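You operate a simulated robot arm through the tools that you are given. There is no shell and no other tool.

Carry out the task below with a simulated two-armed robot. There is one attempt and no reset: what you move stays moved.

Task
Stack the adapter marked "twist>square" from the top of the work bench on top of the adapter marked "round>flat". Put the lens tube that says "19 deg" from the top of the work bench on top of the black roller and the lens tube marked "26 deg" on the shelf under the light desk. Hold the white floor light on the top of the work bench steady with one hand and press the button of the white floor light to switch it on with the other. Turn the mode dial to STORE. Stack the carton labelled "clamps" from the top of the work bench on top of the carton labelled "fuses". Put the 650 W bulb from the top of the prep bench on the blue mat in the lens trunk and the 300 W bulb on top of the white uplight there. Any order will do. Set down upright: lens tube.
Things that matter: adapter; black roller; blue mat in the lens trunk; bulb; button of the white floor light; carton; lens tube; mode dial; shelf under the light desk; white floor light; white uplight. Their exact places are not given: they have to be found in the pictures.

Only the result counts: the job must be done as asked and must still hold three seconds after the hand-in. Knocking over, shifting, dropping, spilling or breaking anything else fails it.

Robot
Two 7-joint arms with fingered hands on one trunk, on a base that moves. Base frame: it is fixed to the floor where the robot stands at the start and does not move with it; the origin is under the middle of the robot, x ahead of it, y to its left, z up. Readings come in mm, rad, newtons and seconds.
The left shoulder is at the start at [40, 146, 1105], the right one opposite. With the tool pointing down near the work surface each hand reaches from about 300 to 720 mm from the robot's upright axis, wherever it stands, measured 20 degrees to its own side. Places, roughly: adapter [2500, -750, 1000]; black roller (8x8x8 cm) [2300, -1100, 900]; blue mat in the lens trunk [100, 2400, 500]; bulb [4000, 3250, 1000]; button of the white floor light [3000, -800, 1000]; carton [2000, -500, 1000]; lens tube [2750, -1000, 1000]; mode dial [2600, -1200, 900]; shelf under the light desk [2500, 3500, 300]; white floor light [3000, -750, 1000]; white uplight [4000, 3500, 1000]. Payload 4 kg a hand.
The TCP of each hand is the grasp point between the finger pads, 26 mm short of the fingertips. In the tool frame z runs along the fingers and y along their closing line. The gripper opens to 148 mm; its body begins 73 mm behind the TCP. The gripper is a hand of 3 fingers: y runs from the thumb to the fingers, the wrist lies at [0, 0, -224] in the tool frame, and closing takes about 1.5 s.
Orientation is told as [roll, pitch, yaw] about the base's x, y, z axes, in that order, counted from this pose: with the fingers straight down and closing along the base's y, the tool's x points along the base's -x, its y along +y and its z along -z.

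Tools
- The arms move only by the tool jog_arm. It takes "left_series", "right_series" or both (then of equal length, played together; a hand with none holds still); each is a list of rows, each a list of 6 numbers: the shift along the base's x, y, z in mm, then the turn, a rotation vector about the base's x, y, z in rad. In form: [[dx, dy, dz, wx, wy, wz], ...]. A call has 1 to 20 rows; each row shifts and turns the commanded pose from where the row before left it. "left_gripper" and "right_gripper" are, for a hand that has rows, the finger opening in mm, from 0 to 148, set as the call begins (left out, the last holds). Each row takes 0.2 s and may step no farther than 50 mm and 0.15 rad from the row before; otherwise, or with a gripper value out of range, the whole call is refused. A pose out of reach is approached as far as the arm can. The call stops where the force on the tool passes 40 N (or 10 N more than at its start, if that is more) or the arm is blocked; 0.2 s more then pass. The fingers move at their own pace (about 108 mm/s each) and stop on an object; they squeeze with about 24 N. The grip force told is the motor's: it shows also when the fingers shut on nothing. Time passes only in rows, and 0.2 s behind the last, so rows that do not move let the fingers close. It gives the time, the measured TCP pose, the force on the tool (base axes), the opening and the grip force at its end, in the units of the frame above (readings bear some noise), with the torque about the TCP (base axes, N m) and any sound that the robot's microphone picked up.
- Cameras (640 x 400 px; columns grow to the right, rows downward): "scene" is now at [110.1, -5.9, 1334.5]; the picture's right is [-0.07, -1.00, 0.00], its down [-0.57, 0.04, -0.82] and it looks along [0.82, -0.06, -0.58] (base axes); focal length 292 px, centre (320, 200). "left" rides on the left gripper at [-68, -39, -90] in its tool frame; the picture's right is [0.50, -0.87, 0.00], its down [0.65, 0.38, -0.65] and it looks along [0.57, 0.33, 0.76] (tool axes); focal length 222 px, centre (320, 200). "right" rides on the right gripper at [68, -39, -90] in its tool frame; the picture's right is [0.50, 0.87, 0.00], its down [-0.66, 0.38, -0.65] and it looks along [-0.57, 0.33, 0.76] (tool axes); focal length 222 px, centre (320, 200).
- get_image(camera): a new picture of that camera. It takes no simulated time.
- slide_trunk(by): moves the trunk up (or, below 0, down) by that many mm; the arms and the scene camera ride with it, the base frame stays. It gives what a move gives, with no picture.
- base_move(legs): drives the robot by 1 to 6 legs, each [ahead, left, turn to the left] in mm, mm and rad, along the robot's own axes; the way and the turn of a leg run together, so that a leg with both is an arc; at most 1500 mm and 3.142 rad a leg. The arms and the cameras ride along, it lands a little off, and it stops where it bumps. It gives what a move gives.
- move_fingers(finger1, finger2, thumb_bend, hand): sets how far each is bent, from 0 (flat) to 1 (curled in); at 0.3 the hand is open as for a grip, at 0.7 the pads meet at the TCP. One left out holds its place. A second passes; each finger stops where it meets its share of the squeeze, and holds until it gets a number again. A gripper value or a shape takes the hand back. It gives what a move gives, with no picture; readings hold the bend of each and the force on the fingers (four entries, about 0 where the hand has none), thumb and palm.
- grasp_type(shape, hand): the hand has 3 fingers and takes this shape, open, in about a second: jaw (thumb against the fingers, like two jaws); tri (thumb and two fingers); tip (a fingertip pinch); poke (one finger out to press); point (the index stretched); flat (the hand flat); cup (the hand cupped); fist (a fist). The gripper value then closes the fingers along that shape, each until it touches; the sizes above hold for jaw. It gives what a move gives, with no picture.
- head_to(pan, tilt): turns the head with the scene camera to pan (to the left, within 1.501 rad either way) and tilt (down, from -0.506 to 1.204), counted from straight ahead of the robot. It gives what a move gives.
- pixel_to_xyz(camera, pixels): for up to 12 pixels [column, row] of the newest picture of that camera ("zoom" is the newest enlarged one), the place [x, y, z] in the base frame of the surface seen there, good to about 3 mm. It takes no simulated time.
- close_up(camera, box): a new picture of the part [left, top, right, bottom] of that camera's present view, enlarged. It takes no simulated time.
- hand_in(): hands the job in; it is judged then, once.

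Leave the grippers open and the arms clear of the work at the hand-in unless told otherwise.

The tools are called after "Request:" as a command line: name --argument value ..., lists and objects as JSON in quotes. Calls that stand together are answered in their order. jog_arm: Moves the arms, as the interface text tells. Its arguments: {"type":"object","properties":{"left_series":{"type":"array","items":{"type":"array","items":{"type":"number"}}},"left_gripper":{"type":"number"},"right_series":{"type":"array","items":{"type":"array","items":{"type":"number"}}},"right_gripper":{"type":"number"}},"required":[]} The other tools are called the same way: slide_trunk (by) moves the trunk up or down; grasp_type (shape, hand) gives the hand a shape; move_fingers (finger1, finger2, thumb_bend, hand) moves the fingers one by one; base_move (legs) drives the base; head_to (pan, tilt) turns the head that bears the scene camera; get_image (camera) takes a picture; pixel_to_xyz (camera, pixels) gives the place of the surface under pixels of a picture; close_up (camera, box) takes an enlarged picture of a part of a camera's view; hand_in () hands the job in.

At the start:

```text
clock: 0.0
left_ee_pos: [353.4, 145.9, 1147.4]
left_tcp_rot: [-0.001, -0.001, -0.001]
left_contact_force: [-0.7, 0.2, 0.0]
left_moment: [-0.04, 0.01, -0.02]
left_width: 148.0
left_grip_force: 0.1
left_shape: jaw
left_bend: [0.3, 0.3, 0.3]
left_finger forces: [0.0, 0.0, 0.0, 0.0, 0.0, 0.0]
right_ee_pos: [447.8, -199.6, 1152.4]
right_tcp_rot: [0.0, 0.0, -0.001]
right_contact_force: [0.5, 0.3, 0.4]
right_moment: [-0.03, 0.01, 0.0]
right_width: 147.7
right_grip_force: 0.1
right_shape: jaw
right_bend: [0.3, 0.3, 0.3]
right_finger forces: [0.1, 0.0, 0.0, 0.0, 0.1, 0.0]
trunk travel left (down, up): [-275.0, 231.0]
robot x, y, heading: [0.2, 0.3, 0.0]
head pan, tilt (commanded): [-0.073, 0.614]
```

scene: 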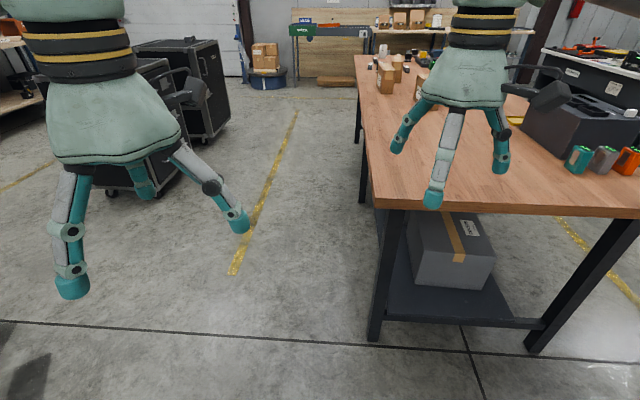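
right: 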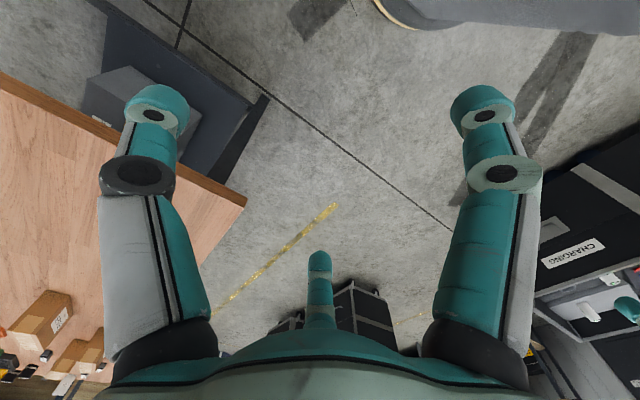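
left: 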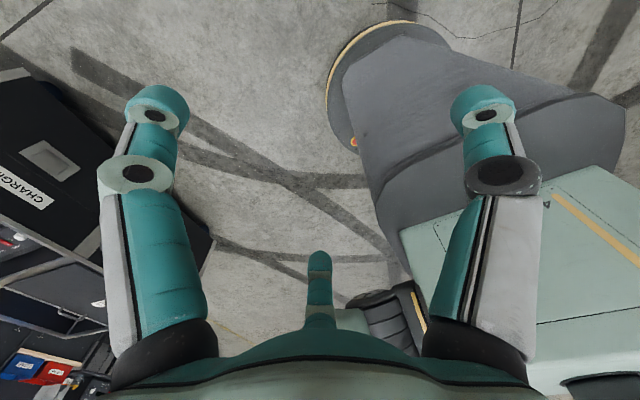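

I'll begin by looking around: the work bench runs ahead to the right. First I look at the far part of the bench with the head a bit higher and to the right.

Request:
head_to --pan -0.3 --tilt 0.3

Request:
get_image --camera "scene"

```text
clock: 0.8
left_ee_pos: [354.2, 145.4, 1148.4]
left_tcp_rot: [-0.001, -0.001, 0.001]
left_contact_force: [-0.2, -0.7, 0.3]
left_moment: [-0.03, 0.02, -0.02]
left_width: 147.9
left_grip_force: 0.0
left_shape: jaw
left_bend: [0.3, 0.3, 0.3]
left_finger forces: [0.0, 0.1, 0.1, 0.1, 0.0, 0.1]
right_ee_pos: [448.2, -199.8, 1151.3]
right_tcp_rot: [0.002, -0.001, 0.0]
right_contact_force: [-0.1, -1.2, -0.3]
right_moment: [-0.03, 0.01, -0.03]
right_width: 147.9
right_grip_force: 0.1
right_shape: jaw
right_bend: [0.3, 0.3, 0.3]
right_finger forces: [0.1, 0.0, 0.0, 0.0, 0.0, 0.1]
trunk travel left (down, up): [-275.0, 231.0]
robot x, y, heading: [-0.9, 1.7, 0.003]
head pan, tilt (commanded): [-0.3, 0.3]
```

```text
taken
```

scene: 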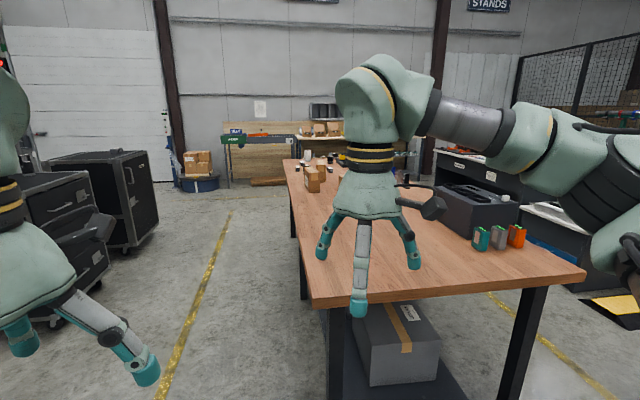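

The bench is a long one. Next I read the places of its corners and edges.

Request:
pixel_to_xyz --camera "scene" --pixels '[[312, 305], [584, 275], [284, 162], [290, 190], [340, 165], [307, 160], [313, 178], [480, 215], [420, 190], [230, 210], [200, 170], [300, 130]]'

Request:
close_up --camera "scene" --box '[260, 120, 440, 232]'

```text
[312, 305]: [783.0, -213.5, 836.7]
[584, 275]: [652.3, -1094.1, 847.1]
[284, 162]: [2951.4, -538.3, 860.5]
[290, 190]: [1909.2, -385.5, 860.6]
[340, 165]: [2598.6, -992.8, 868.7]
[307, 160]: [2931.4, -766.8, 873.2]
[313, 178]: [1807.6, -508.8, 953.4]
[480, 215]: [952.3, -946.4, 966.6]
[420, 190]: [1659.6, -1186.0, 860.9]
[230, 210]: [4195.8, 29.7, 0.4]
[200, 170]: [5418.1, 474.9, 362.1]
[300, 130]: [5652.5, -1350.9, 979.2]
```

```text
3.56 times, centred on (350, 176) of scene
```

zoom: 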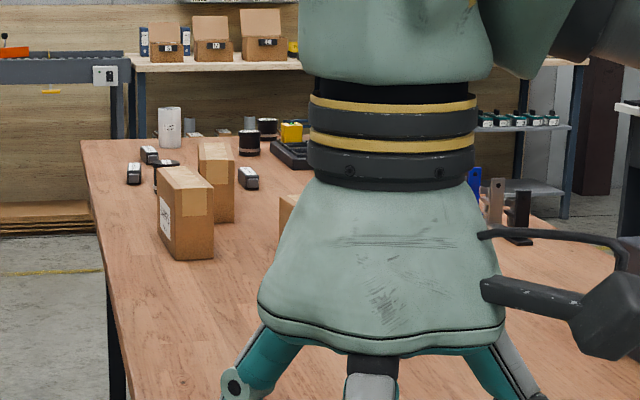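

The bench edge slopes about -0.15 rad, its top at z 861. Now I look around to the left for obstacles and the other stations.

Request:
head_to --pan 0.6 --tilt 0.3

Request:
get_image --camera "scene"

Request:
head_to --pan 1.45 --tilt 0.4

Request:
get_image --camera "scene"

```text
clock: 2.0
left_ee_pos: [354.0, 145.2, 1148.5]
left_tcp_rot: [0.0, -0.001, 0.0]
left_contact_force: [1.1, -0.4, 0.8]
left_moment: [0.0, -0.03, -0.01]
left_width: 147.9
left_grip_force: 0.1
left_shape: jaw
left_bend: [0.3, 0.3, 0.3]
left_finger forces: [0.1, 0.1, 0.0, 0.0, 0.0, 0.0]
right_ee_pos: [448.1, -199.7, 1150.7]
right_tcp_rot: [0.0, 0.001, -0.001]
right_contact_force: [-0.2, -0.3, 0.1]
right_moment: [-0.02, 0.0, -0.04]
right_width: 148.1
right_grip_force: 0.0
right_shape: jaw
right_bend: [0.3, 0.3, 0.3]
right_finger forces: [0.1, 0.1, 0.0, 0.0, 0.1, 0.1]
trunk travel left (down, up): [-275.0, 231.0]
robot x, y, heading: [-1.3, 0.4, 0.003]
head pan, tilt (commanded): [0.6, 0.3]
```

```text
taken
```

scene: 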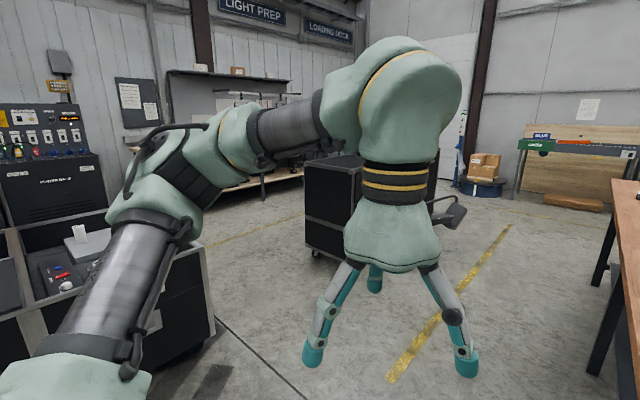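

```text
clock: 3.2
left_ee_pos: [353.8, 144.8, 1146.9]
left_tcp_rot: [-0.001, 0.0, -0.001]
left_contact_force: [-1.0, 0.0, -0.2]
left_moment: [-0.01, -0.05, 0.01]
left_width: 147.9
left_grip_force: 0.0
left_shape: jaw
left_bend: [0.3, 0.3, 0.3]
left_finger forces: [0.0, 0.0, 0.0, 0.0, 0.0, 0.0]
right_ee_pos: [447.2, -199.0, 1151.8]
right_tcp_rot: [0.0, 0.001, 0.001]
right_contact_force: [-0.2, -0.2, 0.3]
right_moment: [-0.01, 0.0, 0.0]
right_width: 148.0
right_grip_force: 0.0
right_shape: jaw
right_bend: [0.3, 0.3, 0.3]
right_finger forces: [0.0, 0.0, 0.0, 0.1, 0.1, 0.0]
trunk travel left (down, up): [-275.0, 231.0]
robot x, y, heading: [4.0, -0.8, 0.002]
head pan, tilt (commanded): [1.45, 0.4]
```

```text
taken
```

scene: 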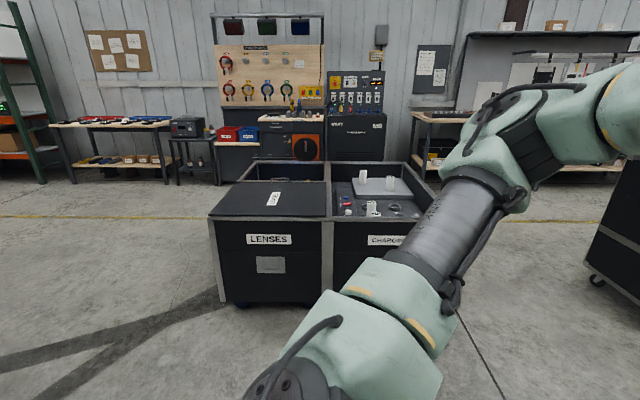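

I see a trunk labelled "LENSES" with what may be a lid, and a "CHARGING" neighbour. I enlarge it.

Request:
close_up --camera "scene" --box '[190, 140, 450, 302]'

Request:
pixel_to_xyz --camera "scene" --pixels '[[208, 217], [322, 221], [325, 180], [240, 180], [275, 200], [280, 172], [366, 185], [372, 209], [430, 180], [350, 200], [255, 300], [400, 170]]'

```text
2.46 times, centred on (320, 221) of scene
```

zoom: 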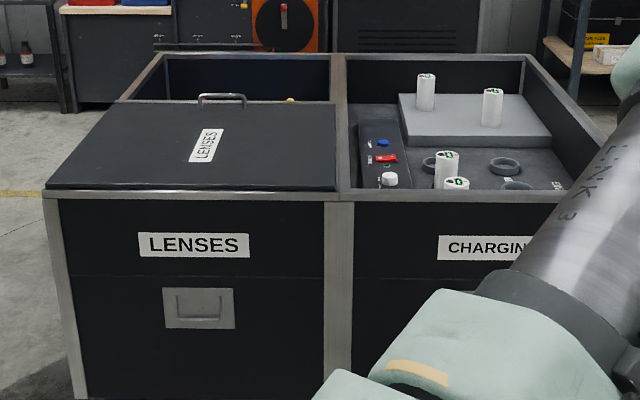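

```text
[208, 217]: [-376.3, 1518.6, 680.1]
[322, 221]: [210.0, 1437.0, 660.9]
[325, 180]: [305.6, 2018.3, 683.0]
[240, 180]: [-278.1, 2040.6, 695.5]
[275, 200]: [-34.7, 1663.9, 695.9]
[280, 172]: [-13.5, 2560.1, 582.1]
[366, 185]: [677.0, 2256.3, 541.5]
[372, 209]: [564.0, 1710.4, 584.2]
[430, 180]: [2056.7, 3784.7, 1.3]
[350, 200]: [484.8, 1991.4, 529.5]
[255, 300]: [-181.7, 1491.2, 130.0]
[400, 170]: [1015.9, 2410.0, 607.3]
```

The lens trunk is half covered by a lid with a handle; I'll deal with it later. Now I look ahead-left for the carts before driving along the bench.

Request:
head_to --pan 0.25 --tilt 0.45

Request:
get_image --camera "scene"

Request:
pixel_to_xyz --camera "scene" --pixels '[[300, 150], [260, 230], [330, 160], [340, 250], [355, 210], [420, 170], [400, 140], [150, 150], [200, 250]]'

```text
clock: 4.6
left_ee_pos: [353.5, 145.3, 1147.6]
left_tcp_rot: [0.001, -0.001, -0.001]
left_contact_force: [0.7, -0.2, -0.8]
left_moment: [-0.02, 0.0, 0.01]
left_width: 147.8
left_grip_force: 0.2
left_shape: jaw
left_bend: [0.3, 0.3, 0.3]
left_finger forces: [0.0, 0.0, 0.1, 0.1, 0.0, 0.0]
right_ee_pos: [447.7, -199.4, 1152.2]
right_tcp_rot: [0.002, -0.001, 0.0]
right_contact_force: [0.5, 1.2, 1.3]
right_moment: [0.03, -0.01, 0.02]
right_width: 148.0
right_grip_force: 0.1
right_shape: jaw
right_bend: [0.3, 0.3, 0.3]
right_finger forces: [0.0, 0.1, 0.0, 0.0, 0.0, 0.0]
trunk travel left (down, up): [-275.0, 231.0]
robot x, y, heading: [-2.1, -1.0, 0.002]
head pan, tilt (commanded): [0.25, 0.45]
```

```text
taken
```

scene: 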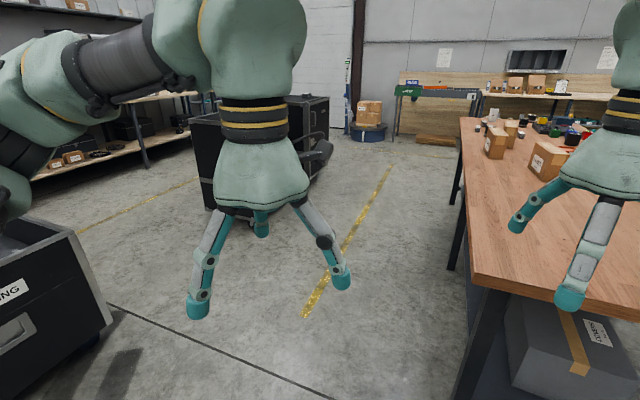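

```text
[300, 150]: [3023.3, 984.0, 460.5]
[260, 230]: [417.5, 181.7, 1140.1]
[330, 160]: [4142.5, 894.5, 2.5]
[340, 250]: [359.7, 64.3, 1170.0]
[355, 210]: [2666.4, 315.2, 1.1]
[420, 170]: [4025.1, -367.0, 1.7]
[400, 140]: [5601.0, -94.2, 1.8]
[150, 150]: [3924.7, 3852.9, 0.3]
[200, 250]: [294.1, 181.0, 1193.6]
```

The aisle left of the bench is about 1.3 m wide and clear. I drive left a little, turn parallel to the bench and go ahead.

Request:
base_move --legs '[[0, 350, 0], [0, 0, -0.149], [1400, 0, 0]]'

Request:
head_to --pan -0.5 --tilt 0.45

Request:
get_image --camera "scene"

```text
clock: 14.1
left_ee_pos: [1780.1, 239.0, 1148.0]
left_tcp_rot: [0.0, -0.002, -0.136]
left_contact_force: [-0.3, 0.0, 0.4]
left_moment: [0.05, 0.03, -0.02]
left_width: 148.0
left_grip_force: 0.1
left_shape: jaw
left_bend: [0.3, 0.3, 0.3]
left_finger forces: [0.0, 0.1, 0.0, 0.0, 0.0, 0.0]
right_ee_pos: [1825.5, -114.6, 1151.4]
right_tcp_rot: [0.0, 0.0, -0.135]
right_contact_force: [-1.5, -0.9, -0.4]
right_moment: [-0.01, -0.02, 0.02]
right_width: 147.8
right_grip_force: 0.0
right_shape: jaw
right_bend: [0.3, 0.3, 0.3]
right_finger forces: [0.1, 0.1, 0.1, 0.0, 0.0, 0.0]
trunk travel left (down, up): [-275.0, 231.0]
robot x, y, heading: [1408.2, 144.0, -0.136]
head pan, tilt (commanded): [0.25, 0.45]
```

```text
clock: 15.2
left_ee_pos: [1779.8, 240.6, 1147.8]
left_tcp_rot: [0.0, 0.0, -0.136]
left_contact_force: [0.3, 0.3, -0.3]
left_moment: [-0.01, -0.01, -0.02]
left_width: 147.9
left_grip_force: 0.0
left_shape: jaw
left_bend: [0.3, 0.3, 0.3]
left_finger forces: [0.0, 0.0, 0.1, 0.1, 0.0, 0.0]
right_ee_pos: [1826.5, -114.8, 1151.8]
right_tcp_rot: [-0.002, -0.001, -0.138]
right_contact_force: [-0.7, -0.5, 0.1]
right_moment: [0.0, -0.03, -0.02]
right_width: 147.9
right_grip_force: 0.1
right_shape: jaw
right_bend: [0.3, 0.3, 0.3]
right_finger forces: [0.0, 0.0, 0.0, 0.0, 0.0, 0.0]
trunk travel left (down, up): [-275.0, 231.0]
robot x, y, heading: [1410.8, 144.1, -0.138]
head pan, tilt (commanded): [-0.499, 0.45]
```

```text
taken
```

scene: 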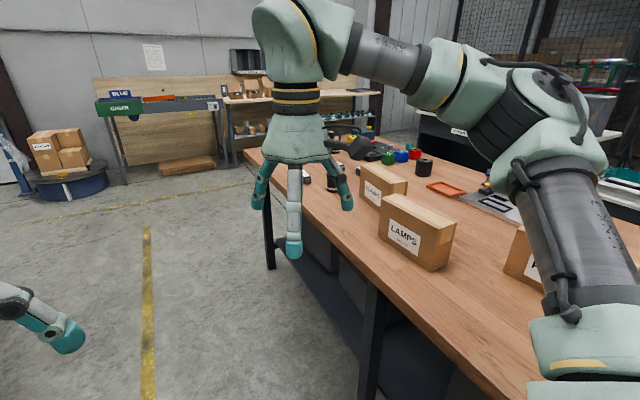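

Three cartons ("lamps", "clamps", ...) are in view. I drive 650 ahead and turn to face the bench.

Request:
base_move --legs '[[700, 0, 0], [0, 0, -1.57]]'

Request:
head_to --pan 0.0 --tilt 0.55

Request:
get_image --camera "scene"

```text
clock: 22.9
left_ee_pos: [2211.3, -318.6, 1147.2]
left_tcp_rot: [-0.001, 0.0, -1.685]
left_contact_force: [0.3, -0.1, -0.6]
left_moment: [0.02, 0.0, 0.0]
left_width: 148.1
left_grip_force: 0.1
left_shape: jaw
left_bend: [0.3, 0.3, 0.3]
left_finger forces: [0.1, 0.0, 0.0, 0.0, 0.0, 0.0]
right_ee_pos: [1860.2, -373.7, 1152.0]
right_tcp_rot: [0.0, -0.004, -1.684]
right_contact_force: [-0.6, 0.0, 0.5]
right_moment: [0.02, 0.0, 0.02]
right_width: 147.9
right_grip_force: 0.1
right_shape: jaw
right_bend: [0.3, 0.3, 0.3]
right_finger forces: [0.0, 0.0, 0.0, 0.0, 0.0, 0.0]
trunk travel left (down, up): [-275.0, 231.0]
robot x, y, heading: [2105.2, 50.7, -1.686]
head pan, tilt (commanded): [-0.499, 0.45]
```

```text
clock: 23.8
left_ee_pos: [2210.7, -319.0, 1146.8]
left_tcp_rot: [0.001, 0.0, -1.684]
left_contact_force: [-0.1, 0.6, -0.2]
left_moment: [-0.01, -0.02, 0.01]
left_width: 147.7
left_grip_force: 0.0
left_shape: jaw
left_bend: [0.3, 0.3, 0.3]
left_finger forces: [0.0, 0.0, 0.0, 0.0, 0.1, 0.1]
right_ee_pos: [1859.1, -372.9, 1151.1]
right_tcp_rot: [0.001, -0.001, -1.682]
right_contact_force: [0.6, 1.3, -0.1]
right_moment: [-0.03, -0.02, 0.03]
right_width: 147.8
right_grip_force: 0.0
right_shape: jaw
right_bend: [0.3, 0.3, 0.3]
right_finger forces: [0.0, 0.0, 0.1, 0.1, 0.0, 0.0]
trunk travel left (down, up): [-275.0, 231.0]
robot x, y, heading: [2106.9, 47.5, -1.679]
head pan, tilt (commanded): [0.0, 0.55]
```

```text
taken
```

scene: 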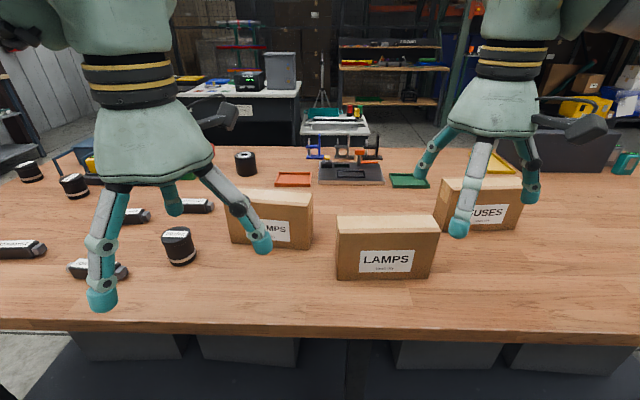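

Facing the bench: cartons LAMPS, CLAMPS(?), FUSES, black drums and elongated dark pieces with labels. I enlarge left and right parts.

Request:
close_up --camera "scene" --box '[0, 130, 220, 290]'

Request:
close_up --camera "scene" --box '[200, 120, 560, 300]'

Request:
get_image --camera "left"

Request:
get_image --camera "right"

```text
2.50 times, centred on (110, 210) of scene
```

zoom: 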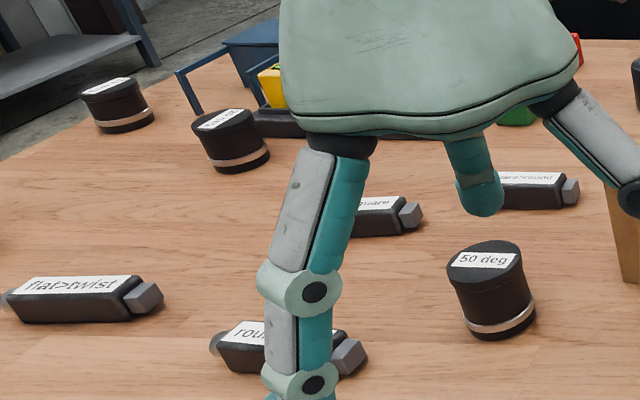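

```text
1.78 times, centred on (380, 210) of scene
```

zoom: 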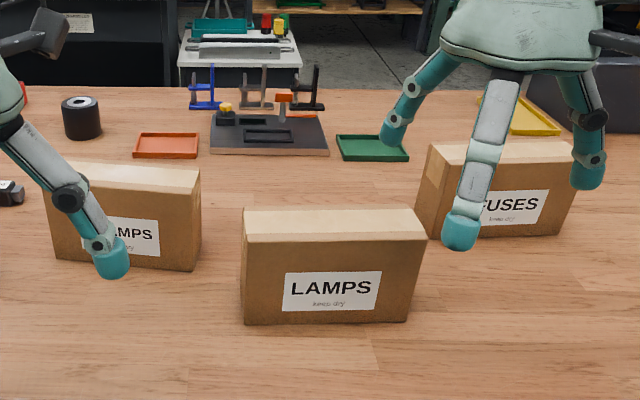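

```text
taken
```

left: 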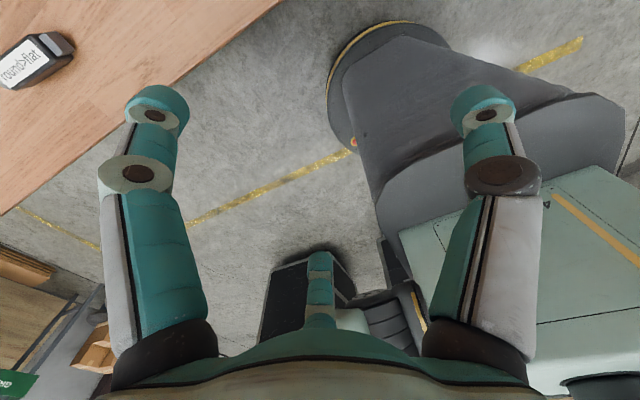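

```text
taken
```

right: 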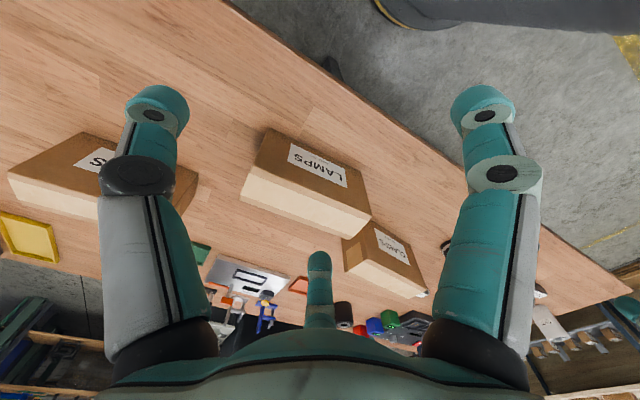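

I read the 3D places of cartons and pieces in the scene picture.

Request:
get_image --camera "scene"

Request:
pixel_to_xyz --camera "scene" --pixels '[[230, 189], [310, 192], [310, 205], [310, 246], [338, 237], [435, 233], [440, 216], [345, 215], [450, 178], [520, 180], [516, 203], [434, 222]]'

Request:
pixel_to_xyz --camera "scene" --pixels '[[178, 233], [180, 262], [245, 155], [245, 172], [30, 166], [74, 180], [198, 203], [135, 212], [22, 245], [95, 265], [330, 167], [408, 180]]'

Request:
pixel_to_xyz --camera "left" --pixels '[[35, 60], [340, 60], [360, 150], [440, 40], [420, 90]]'

```text
taken
```

scene: 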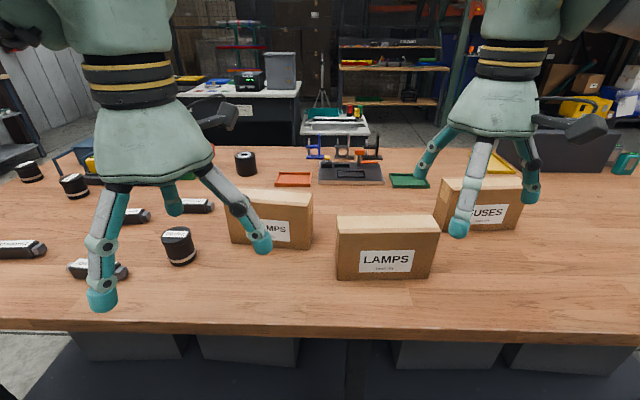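

```text
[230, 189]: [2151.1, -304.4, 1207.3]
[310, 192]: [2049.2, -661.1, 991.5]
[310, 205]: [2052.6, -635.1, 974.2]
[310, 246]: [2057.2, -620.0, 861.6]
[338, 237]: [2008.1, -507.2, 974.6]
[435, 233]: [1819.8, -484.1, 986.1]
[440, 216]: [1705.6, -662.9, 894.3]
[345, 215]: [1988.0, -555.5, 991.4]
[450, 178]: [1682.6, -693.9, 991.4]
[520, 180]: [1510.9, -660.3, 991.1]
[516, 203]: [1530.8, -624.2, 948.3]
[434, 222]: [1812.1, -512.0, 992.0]
```

```text
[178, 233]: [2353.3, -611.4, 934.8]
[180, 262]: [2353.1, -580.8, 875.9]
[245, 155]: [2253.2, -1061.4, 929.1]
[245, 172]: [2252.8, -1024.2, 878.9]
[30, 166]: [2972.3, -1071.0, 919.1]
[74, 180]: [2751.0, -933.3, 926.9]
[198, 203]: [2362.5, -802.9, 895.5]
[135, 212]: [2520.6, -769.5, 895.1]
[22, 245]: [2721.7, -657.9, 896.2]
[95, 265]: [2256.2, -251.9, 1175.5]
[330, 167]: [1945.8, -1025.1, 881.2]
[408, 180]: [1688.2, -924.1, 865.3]
```

```text
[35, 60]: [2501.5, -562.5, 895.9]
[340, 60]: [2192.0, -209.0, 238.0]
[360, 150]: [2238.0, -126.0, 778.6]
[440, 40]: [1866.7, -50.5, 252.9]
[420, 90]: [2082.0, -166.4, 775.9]
```

The base reaches about 270 mm ahead of the axis; the bench edge is about 410 away. I move 200 left and 100 ahead and turn slightly to face the bench squarely, then look again.

Request:
base_move --legs '[[90, 220, -0.03]]'

Request:
get_image --camera "scene"

Request:
get_image --camera "right"

Request:
get_image --camera "left"

```text
clock: 25.6
left_ee_pos: [2405.4, -436.1, 1148.9]
left_tcp_rot: [-0.001, 0.0, -1.712]
left_contact_force: [-0.9, 1.0, 0.1]
left_moment: [0.0, 0.03, 0.01]
left_width: 147.9
left_grip_force: 0.1
left_shape: jaw
left_bend: [0.3, 0.3, 0.3]
left_finger forces: [0.0, 0.1, 0.1, 0.1, 0.0, 0.1]
right_ee_pos: [2049.5, -482.1, 1151.4]
right_tcp_rot: [0.002, 0.001, -1.711]
right_contact_force: [-0.5, 0.3, -0.5]
right_moment: [-0.02, 0.01, -0.01]
right_width: 147.9
right_grip_force: 0.1
right_shape: jaw
right_bend: [0.3, 0.3, 0.3]
right_finger forces: [0.1, 0.0, 0.0, 0.1, 0.0, 0.1]
trunk travel left (down, up): [-275.0, 231.0]
robot x, y, heading: [2308.8, -70.0, -1.708]
head pan, tilt (commanded): [0.0, 0.55]
```

```text
taken
```

scene: 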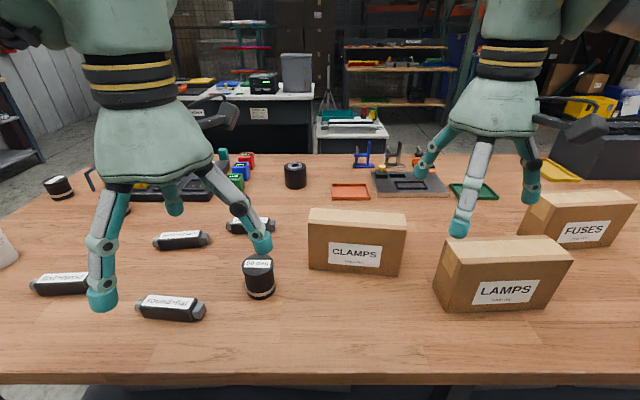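

```text
taken
```

right: 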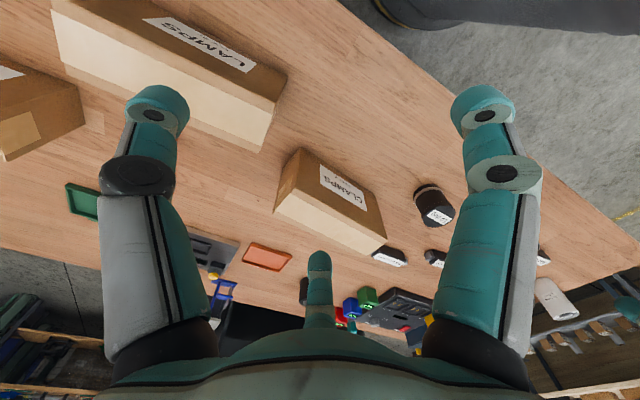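

```text
taken
```

left: 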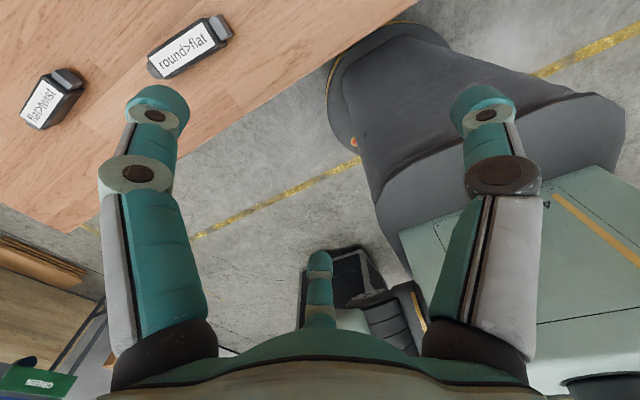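

CLAMPS is clearly the middle carton. I measure the corners of CLAMPS and FUSES.

Request:
close_up --camera "scene" --box '[290, 180, 450, 300]'

Request:
pixel_to_xyz --camera "zoom" --pixels '[[90, 120], [455, 135], [440, 200], [90, 185], [270, 125], [265, 190], [270, 155], [100, 340], [430, 360], [270, 300]]'

Request:
close_up --camera "scene" --box '[480, 160, 640, 280]'

```text
3.33 times, centred on (370, 240) of scene
```

zoom: 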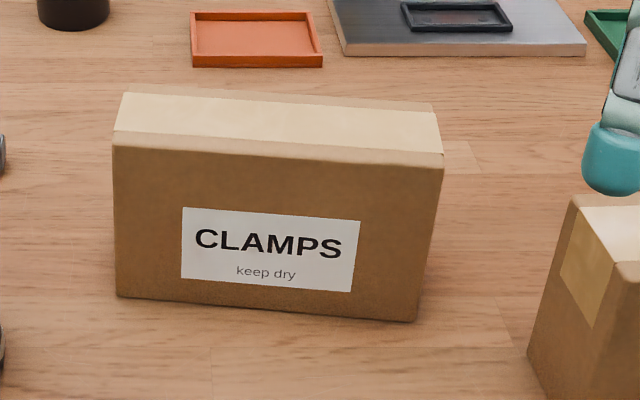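

```text
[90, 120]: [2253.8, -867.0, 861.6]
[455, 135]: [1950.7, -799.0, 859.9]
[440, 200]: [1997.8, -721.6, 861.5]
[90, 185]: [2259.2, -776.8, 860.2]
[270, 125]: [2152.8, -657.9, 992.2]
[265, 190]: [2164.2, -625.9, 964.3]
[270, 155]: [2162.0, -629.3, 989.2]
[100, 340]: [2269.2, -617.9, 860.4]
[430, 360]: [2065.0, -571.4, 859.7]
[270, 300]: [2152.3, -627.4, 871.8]
```

```text
3.33 times, centred on (560, 220) of scene
```

zoom: 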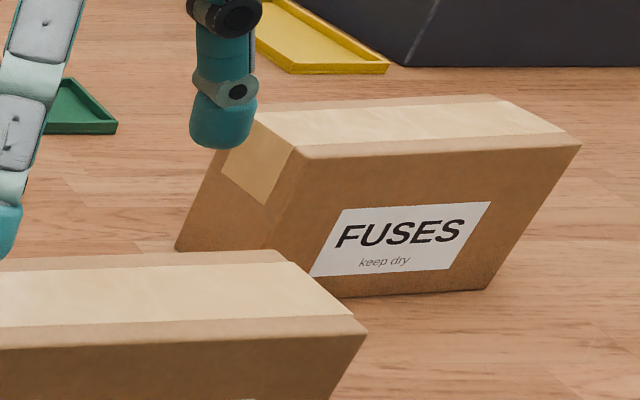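

Request:
pixel_to_xyz --camera "zoom" --pixels '[[304, 147], [572, 137], [492, 100], [262, 116], [420, 118], [310, 155], [565, 150], [320, 290], [480, 280], [400, 130]]'

Request:
close_up --camera "scene" --box '[290, 180, 450, 300]'

Request:
pixel_to_xyz --camera "zoom" --pixels '[[121, 134], [437, 152], [428, 112], [134, 93], [280, 102], [280, 140], [280, 120], [122, 160], [430, 175], [430, 300], [122, 290]]'

```text
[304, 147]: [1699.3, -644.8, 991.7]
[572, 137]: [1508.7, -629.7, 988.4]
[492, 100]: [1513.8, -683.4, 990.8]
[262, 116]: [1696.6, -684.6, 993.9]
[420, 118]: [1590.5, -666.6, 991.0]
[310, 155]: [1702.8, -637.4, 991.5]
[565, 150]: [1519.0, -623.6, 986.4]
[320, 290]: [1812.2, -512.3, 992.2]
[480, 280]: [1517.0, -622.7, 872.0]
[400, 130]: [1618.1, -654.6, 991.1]
```

```text
3.33 times, centred on (370, 240) of scene
```

zoom: 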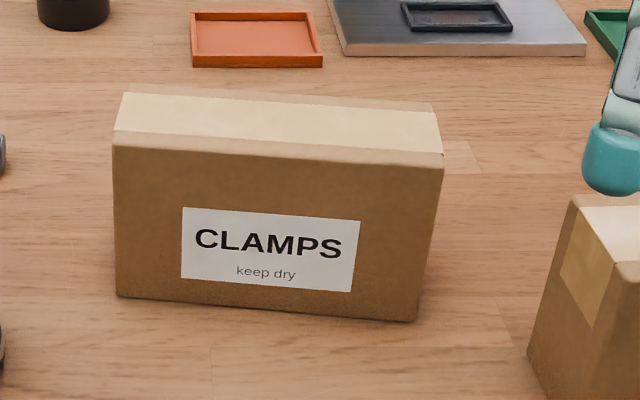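

```text
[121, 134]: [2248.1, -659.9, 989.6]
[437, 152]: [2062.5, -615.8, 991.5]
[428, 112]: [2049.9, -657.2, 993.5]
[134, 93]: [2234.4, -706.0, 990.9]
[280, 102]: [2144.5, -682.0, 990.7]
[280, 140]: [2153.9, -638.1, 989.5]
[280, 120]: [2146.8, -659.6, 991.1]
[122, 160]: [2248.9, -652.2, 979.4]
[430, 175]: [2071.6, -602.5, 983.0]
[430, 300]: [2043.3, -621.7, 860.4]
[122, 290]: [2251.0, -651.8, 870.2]
```

CLAMPS centre is about (2148, -660), top 991, long axis yaw ≈ -0.245, depth ≈ 58 mm. I bring the right hand over it, turning +1.466 rad so the fingers close across its depth.

Request:
jog_arm --right_series '[[9.9, -17.8, 0, 0, 0, 0.1466], [9.9, -17.8, 0, 0, 0, 0.1466], [9.9, -17.8, 0, 0, 0, 0.1466], [9.9, -17.8, 0, 0, 0, 0.1466], [9.9, -17.8, 0, 0, 0, 0.1466], [9.9, -17.8, 0, 0, 0, 0.1466], [9.9, -17.8, 0, 0, 0, 0.1466], [9.9, -17.8, 0, 0, 0, 0.1466], [9.9, -17.8, 0, 0, 0, 0.1466], [9.9, -17.8, 0, 0, 0, 0.1466], [0, 0, 0, 0, 0, 0]]' --right_gripper 148

Request:
get_image --camera "scene"

Request:
get_image --camera "right"

```text
clock: 27.9
left_ee_pos: [2403.9, -435.0, 1148.9]
left_tcp_rot: [-0.001, 0.0, -1.713]
left_contact_force: [-0.2, 0.6, 0.1]
left_moment: [-0.01, -0.01, 0.0]
left_width: 147.7
left_grip_force: 0.0
left_shape: jaw
left_bend: [0.3, 0.3, 0.3]
left_finger forces: [0.1, 0.1, 0.0, 0.0, 0.0, 0.0]
right_ee_pos: [2150.6, -659.0, 1151.8]
right_tcp_rot: [-0.004, -0.004, -0.243]
right_contact_force: [0.5, -0.5, 0.9]
right_moment: [0.0, 0.0, -0.01]
right_width: 147.9
right_grip_force: 0.1
right_shape: jaw
right_bend: [0.3, 0.3, 0.3]
right_finger forces: [0.0, 0.0, 0.0, 0.0, 0.0, 0.1]
trunk travel left (down, up): [-275.0, 231.0]
robot x, y, heading: [2310.9, -66.8, -1.712]
head pan, tilt (commanded): [0.0, 0.55]
```

```text
taken
```

scene: 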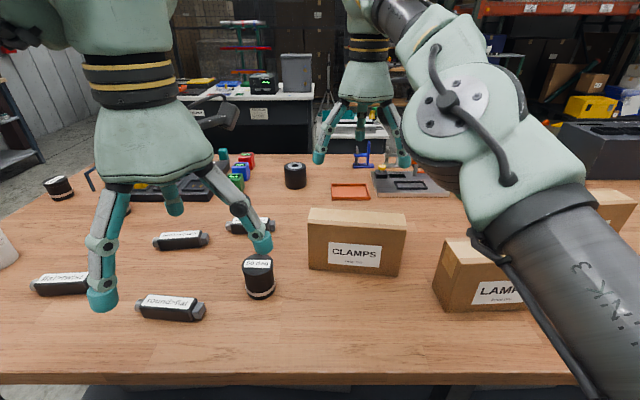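

```text
taken
```

right: 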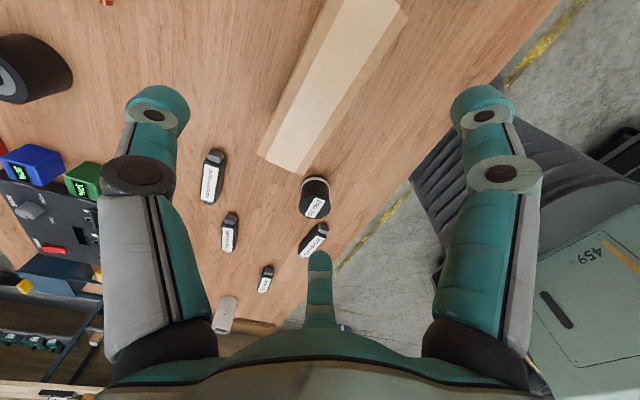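

The hand is over the carton. I partly close the fingers in the air to see how they travel before lowering.

Request:
jog_arm --right_series '[[0, 0, 0, 0, 0, 0], [0, 0, 0, 0, 0, 0], [0, 0, 0, 0, 0, 0], [0, 0, 0, 0, 0, 0]]' --right_gripper 60

Request:
get_image --camera "right"

Request:
close_up --camera "scene" --box '[280, 60, 460, 200]'

```text
clock: 28.9
left_ee_pos: [2405.0, -435.9, 1147.8]
left_tcp_rot: [0.0, 0.0, -1.712]
left_contact_force: [0.3, -1.2, 0.1]
left_moment: [0.03, 0.0, 0.01]
left_width: 147.8
left_grip_force: 0.0
left_shape: jaw
left_bend: [0.3, 0.3, 0.3]
left_finger forces: [0.0, 0.0, 0.1, 0.0, 0.0, 0.0]
right_ee_pos: [2152.2, -658.7, 1152.1]
right_tcp_rot: [-0.004, -0.002, -0.245]
right_contact_force: [-0.2, 0.4, -0.8]
right_moment: [-0.02, 0.01, -0.01]
right_width: 60.2
right_grip_force: 0.1
right_shape: jaw
right_bend: [0.77, 0.77, 0.7]
right_finger forces: [0.0, 0.1, 0.0, 0.0, 0.0, 0.0]
trunk travel left (down, up): [-275.0, 231.0]
robot x, y, heading: [2314.0, -64.9, -1.718]
head pan, tilt (commanded): [0.0, 0.55]
```

```text
taken
```

right: 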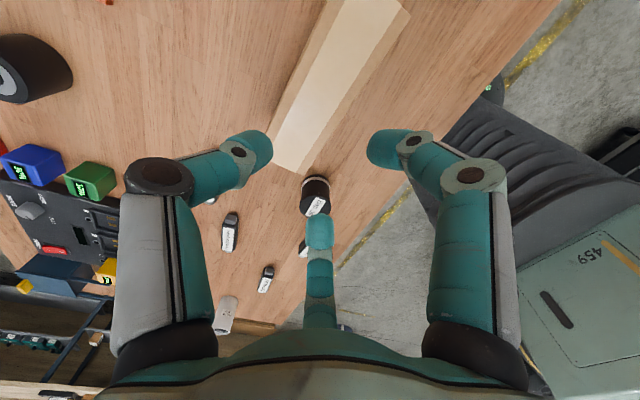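

```text
2.86 times, centred on (370, 130) of scene
```

zoom: 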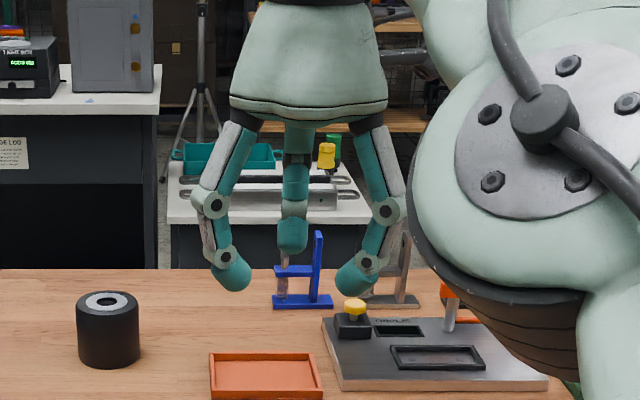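

The fingers close radially: thumb on the far side, two fingers on the near side. I reopen, shift 17 mm toward me for finger clearance, and lower to z≈945.

Request:
jog_arm --right_series '[[0, 8.5, 0, 0, 0, 0], [0, 8.5, 0, 0, 0, 0], [0, 0, 0, 0, 0, 0], [0, 0, 0, 0, 0, 0], [0, 0, -40, 0, 0, 0], [0, 0, -40, 0, 0, 0], [0, 0, -40, 0, 0, 0]]' --right_gripper 148

Request:
get_image --camera "right"

Request:
get_image --camera "scene"

```text
clock: 30.6
left_ee_pos: [2408.0, -439.0, 1147.1]
left_tcp_rot: [-0.003, 0.003, -1.714]
left_contact_force: [-0.2, 0.2, -0.5]
left_moment: [0.05, -0.01, 0.01]
left_width: 148.1
left_grip_force: 0.1
left_shape: jaw
left_bend: [0.3, 0.3, 0.3]
left_finger forces: [0.1, 0.0, 0.0, 0.0, 0.0, 0.1]
right_ee_pos: [2153.9, -657.4, 1039.0]
right_tcp_rot: [0.002, 0.001, -0.247]
right_contact_force: [-0.7, 0.2, -0.6]
right_moment: [0.06, 0.05, 0.03]
right_width: 148.0
right_grip_force: 0.0
right_shape: jaw
right_bend: [0.3, 0.3, 0.3]
right_finger forces: [0.0, 0.0, 0.1, 0.1, 0.0, 0.0]
right hand out of reach, approached as far as the arm can: row 1, 2, 5
trunk travel left (down, up): [-275.0, 231.0]
robot x, y, heading: [2312.4, -66.0, -1.713]
head pan, tilt (commanded): [0.0, 0.55]
```

```text
taken
```

right: 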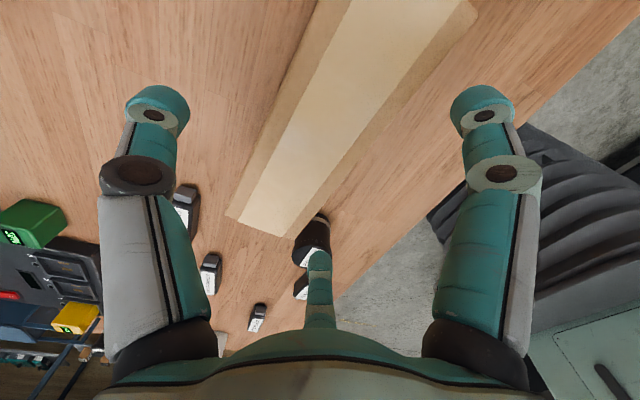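

```text
taken
```

scene: 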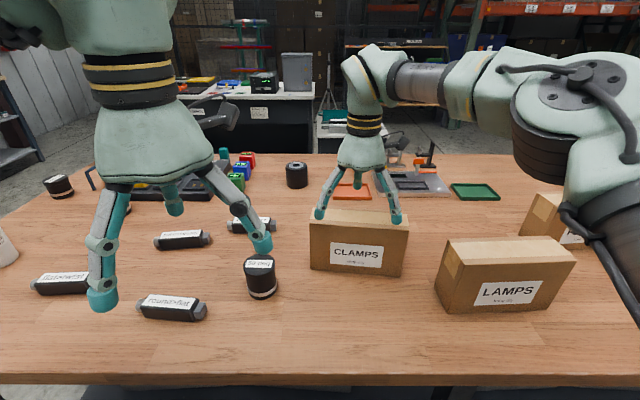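

The hand is at y=-657 (some rows were clamped). I nudge 15 mm toward me and check.

Request:
jog_arm --right_series '[[0, 15, 0, 0, 0, 0], [0, 0, 0, 0, 0, 0]]'

```text
clock: 31.1
left_ee_pos: [2405.3, -436.6, 1147.3]
left_tcp_rot: [-0.001, 0.003, -1.714]
left_contact_force: [-0.1, -0.5, 0.4]
left_moment: [0.01, 0.03, 0.03]
left_width: 148.1
left_grip_force: 0.1
left_shape: jaw
left_bend: [0.3, 0.3, 0.3]
left_finger forces: [0.0, 0.0, 0.0, 0.0, 0.1, 0.0]
right_ee_pos: [2151.6, -639.6, 1039.0]
right_tcp_rot: [0.0, 0.001, -0.246]
right_contact_force: [0.6, -0.4, -0.4]
right_moment: [0.02, 0.02, 0.0]
right_width: 148.0
right_grip_force: 0.0
right_shape: jaw
right_bend: [0.3, 0.3, 0.3]
right_finger forces: [0.0, 0.1, 0.0, 0.1, 0.1, 0.0]
trunk travel left (down, up): [-275.0, 231.0]
robot x, y, heading: [2311.7, -67.0, -1.711]
head pan, tilt (commanded): [0.0, 0.55]
```

Now at (2152, -640, 1039). I descend to 945.

Request:
jog_arm --right_series '[[0, 0, -32, 0, 0, 0], [0, 0, -32, 0, 0, 0], [0, 0, -30, 0, 0, 0], [0, 0, 0, 0, 0, 0]]'

Request:
get_image --camera "right"

Request:
close_up --camera "scene" --box '[280, 150, 460, 300]'

```text
clock: 32.1
left_ee_pos: [2405.3, -435.1, 1148.9]
left_tcp_rot: [-0.001, 0.0, -1.713]
left_contact_force: [-0.3, 0.2, 0.2]
left_moment: [0.02, -0.02, 0.02]
left_width: 147.7
left_grip_force: 0.0
left_shape: jaw
left_bend: [0.3, 0.3, 0.3]
left_finger forces: [0.1, 0.0, 0.1, 0.0, 0.0, 0.0]
right_ee_pos: [2151.3, -641.0, 948.2]
right_tcp_rot: [-0.008, -0.002, -0.246]
right_contact_force: [-2.1, -8.5, 21.9]
right_moment: [-0.9, 0.24, 0.0]
right_width: 147.5
right_grip_force: 0.0
right_shape: jaw
right_bend: [0.3, 0.3, 0.3]
right_finger forces: [0.1, 0.1, 0.0, 0.0, 20.3, 0.0]
trunk travel left (down, up): [-275.0, 231.0]
robot x, y, heading: [2313.7, -64.5, -1.71]
head pan, tilt (commanded): [0.0, 0.55]
```

```text
taken
```

right: 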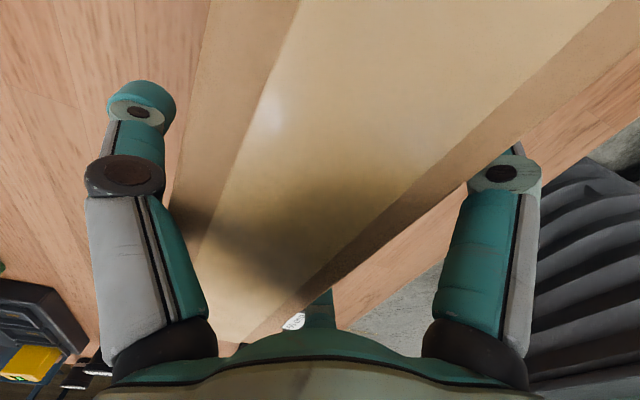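

```text
2.67 times, centred on (370, 225) of scene
```

zoom: 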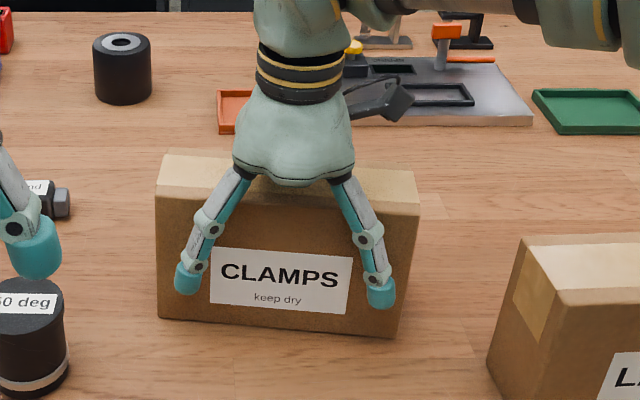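

The thumb presses (20 N) on the carton's far upper edge, so it's too deep for the offset. I rise 20 mm and shift back 7 mm.

Request:
jog_arm --right_series '[[0, 0, 22, 0, 0, 0], [-1, -7, 0, 0, 0, 0], [0, 0, 0, 0, 0, 0]]'

Request:
close_up --camera "scene" --box '[280, 150, 460, 300]'

Request:
get_image --camera "right"

```text
clock: 33.0
left_ee_pos: [2405.7, -436.8, 1148.5]
left_tcp_rot: [0.001, 0.0, -1.711]
left_contact_force: [-0.3, 0.6, 0.0]
left_moment: [0.01, 0.03, 0.01]
left_width: 147.7
left_grip_force: 0.0
left_shape: jaw
left_bend: [0.3, 0.3, 0.3]
left_finger forces: [0.1, 0.0, 0.0, 0.0, 0.0, 0.1]
right_ee_pos: [2150.8, -645.1, 965.3]
right_tcp_rot: [0.004, 0.001, -0.245]
right_contact_force: [-0.1, 0.4, 0.1]
right_moment: [0.01, -0.01, 0.01]
right_width: 147.5
right_grip_force: 0.0
right_shape: jaw
right_bend: [0.3, 0.3, 0.3]
right_finger forces: [0.0, 0.0, 0.0, 0.0, 0.0, 0.0]
trunk travel left (down, up): [-275.0, 231.0]
robot x, y, heading: [2307.3, -65.1, -1.717]
head pan, tilt (commanded): [0.0, 0.55]
```

```text
2.67 times, centred on (370, 225) of scene
```

zoom: 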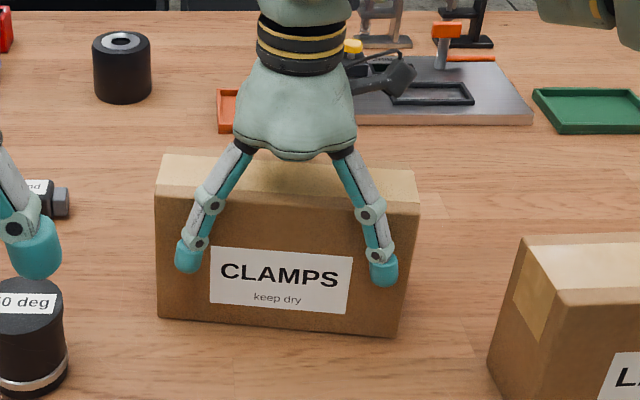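

```text
taken
```

right: 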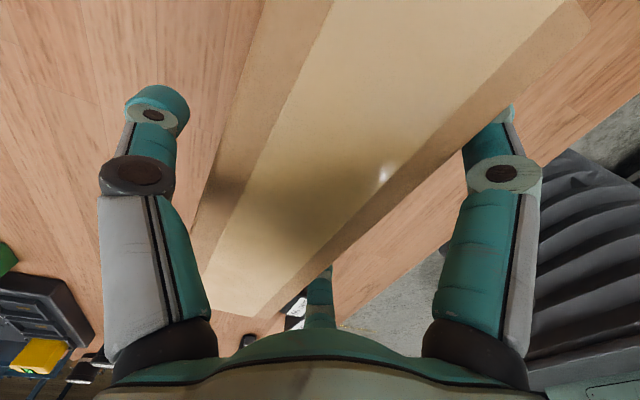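

No contact now. I close the fingers on the carton.

Request:
jog_arm --right_series '[[0, 0, 0, 0, 0, 0], [0, 0, 0, 0, 0, 0], [0, 0, 0, 0, 0, 0], [0, 0, 0, 0, 0, 0], [0, 0, 0, 0, 0, 0], [0, 0, 0, 0, 0, 0], [0, 0, 0, 0, 0, 0], [0, 0, 0, 0, 0, 0]]' --right_gripper 0

Request:
close_up --camera "scene" --box '[280, 150, 460, 300]'

Request:
get_image --camera "right"

```text
clock: 34.8
left_ee_pos: [2405.5, -436.5, 1148.1]
left_tcp_rot: [0.0, 0.002, -1.713]
left_contact_force: [-0.3, 0.3, -0.2]
left_moment: [-0.01, -0.01, -0.01]
left_width: 147.8
left_grip_force: 0.0
left_shape: jaw
left_bend: [0.3, 0.3, 0.3]
left_finger forces: [0.0, 0.0, 0.0, 0.0, 0.0, 0.0]
right_ee_pos: [2149.2, -645.3, 966.1]
right_tcp_rot: [0.002, 0.0, -0.245]
right_contact_force: [0.2, 1.8, 0.0]
right_moment: [-0.03, 0.02, -0.09]
right_width: 73.2
right_grip_force: 24.5
right_shape: jaw
right_bend: [0.79, 0.78, 0.7]
right_finger forces: [14.5, 15.0, 0.0, 0.0, 28.6, 0.0]
trunk travel left (down, up): [-275.0, 231.0]
robot x, y, heading: [2314.1, -64.6, -1.714]
head pan, tilt (commanded): [0.0, 0.55]
```

```text
2.67 times, centred on (370, 225) of scene
```

zoom: 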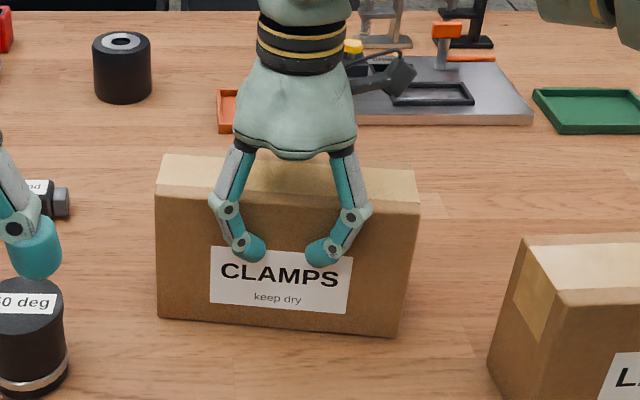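

```text
taken
```

right: 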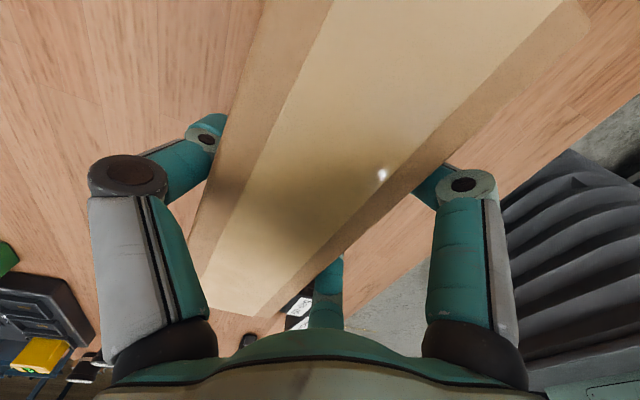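

Good three-point grip (14.5/15/28.6 N). I lift 45 mm first, then further.

Request:
jog_arm --right_series '[[0, 0, 15, 0, 0, 0], [0, 0, 30, 0, 0, 0], [0, 0, 40, 0, 0, 0], [0, 0, 40, 0, 0, 0], [0, 0, 40, 0, 0, 0], [0, 0, 0, 0, 0, 0]]'

Request:
get_image --camera "scene"

```text
clock: 36.1
left_ee_pos: [2403.7, -437.0, 1146.7]
left_tcp_rot: [0.001, 0.001, -1.711]
left_contact_force: [-0.4, 0.4, -0.1]
left_moment: [0.03, 0.02, 0.01]
left_width: 147.7
left_grip_force: 0.0
left_shape: jaw
left_bend: [0.3, 0.3, 0.3]
left_finger forces: [0.0, 0.0, 0.0, 0.0, 0.0, 0.0]
right_ee_pos: [2150.6, -645.1, 1129.9]
right_tcp_rot: [0.003, 0.001, -0.245]
right_contact_force: [-0.1, 0.1, -8.8]
right_moment: [0.16, -0.02, 0.0]
right_width: 73.0
right_grip_force: 24.4
right_shape: jaw
right_bend: [0.79, 0.78, 0.7]
right_finger forces: [14.0, 15.1, 0.0, 0.0, 29.2, 0.0]
trunk travel left (down, up): [-275.0, 231.0]
robot x, y, heading: [2314.2, -64.8, -1.713]
head pan, tilt (commanded): [0.0, 0.55]
```

```text
taken
```

scene: 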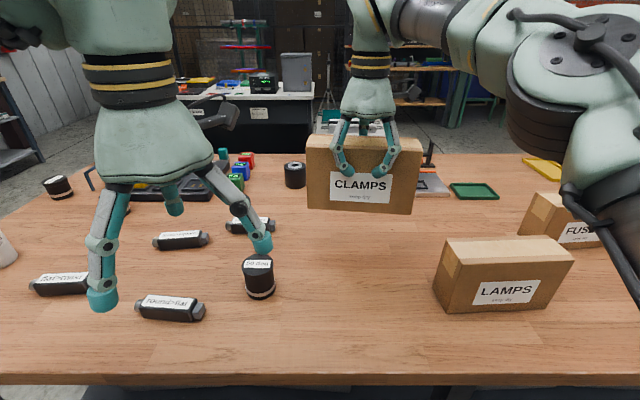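

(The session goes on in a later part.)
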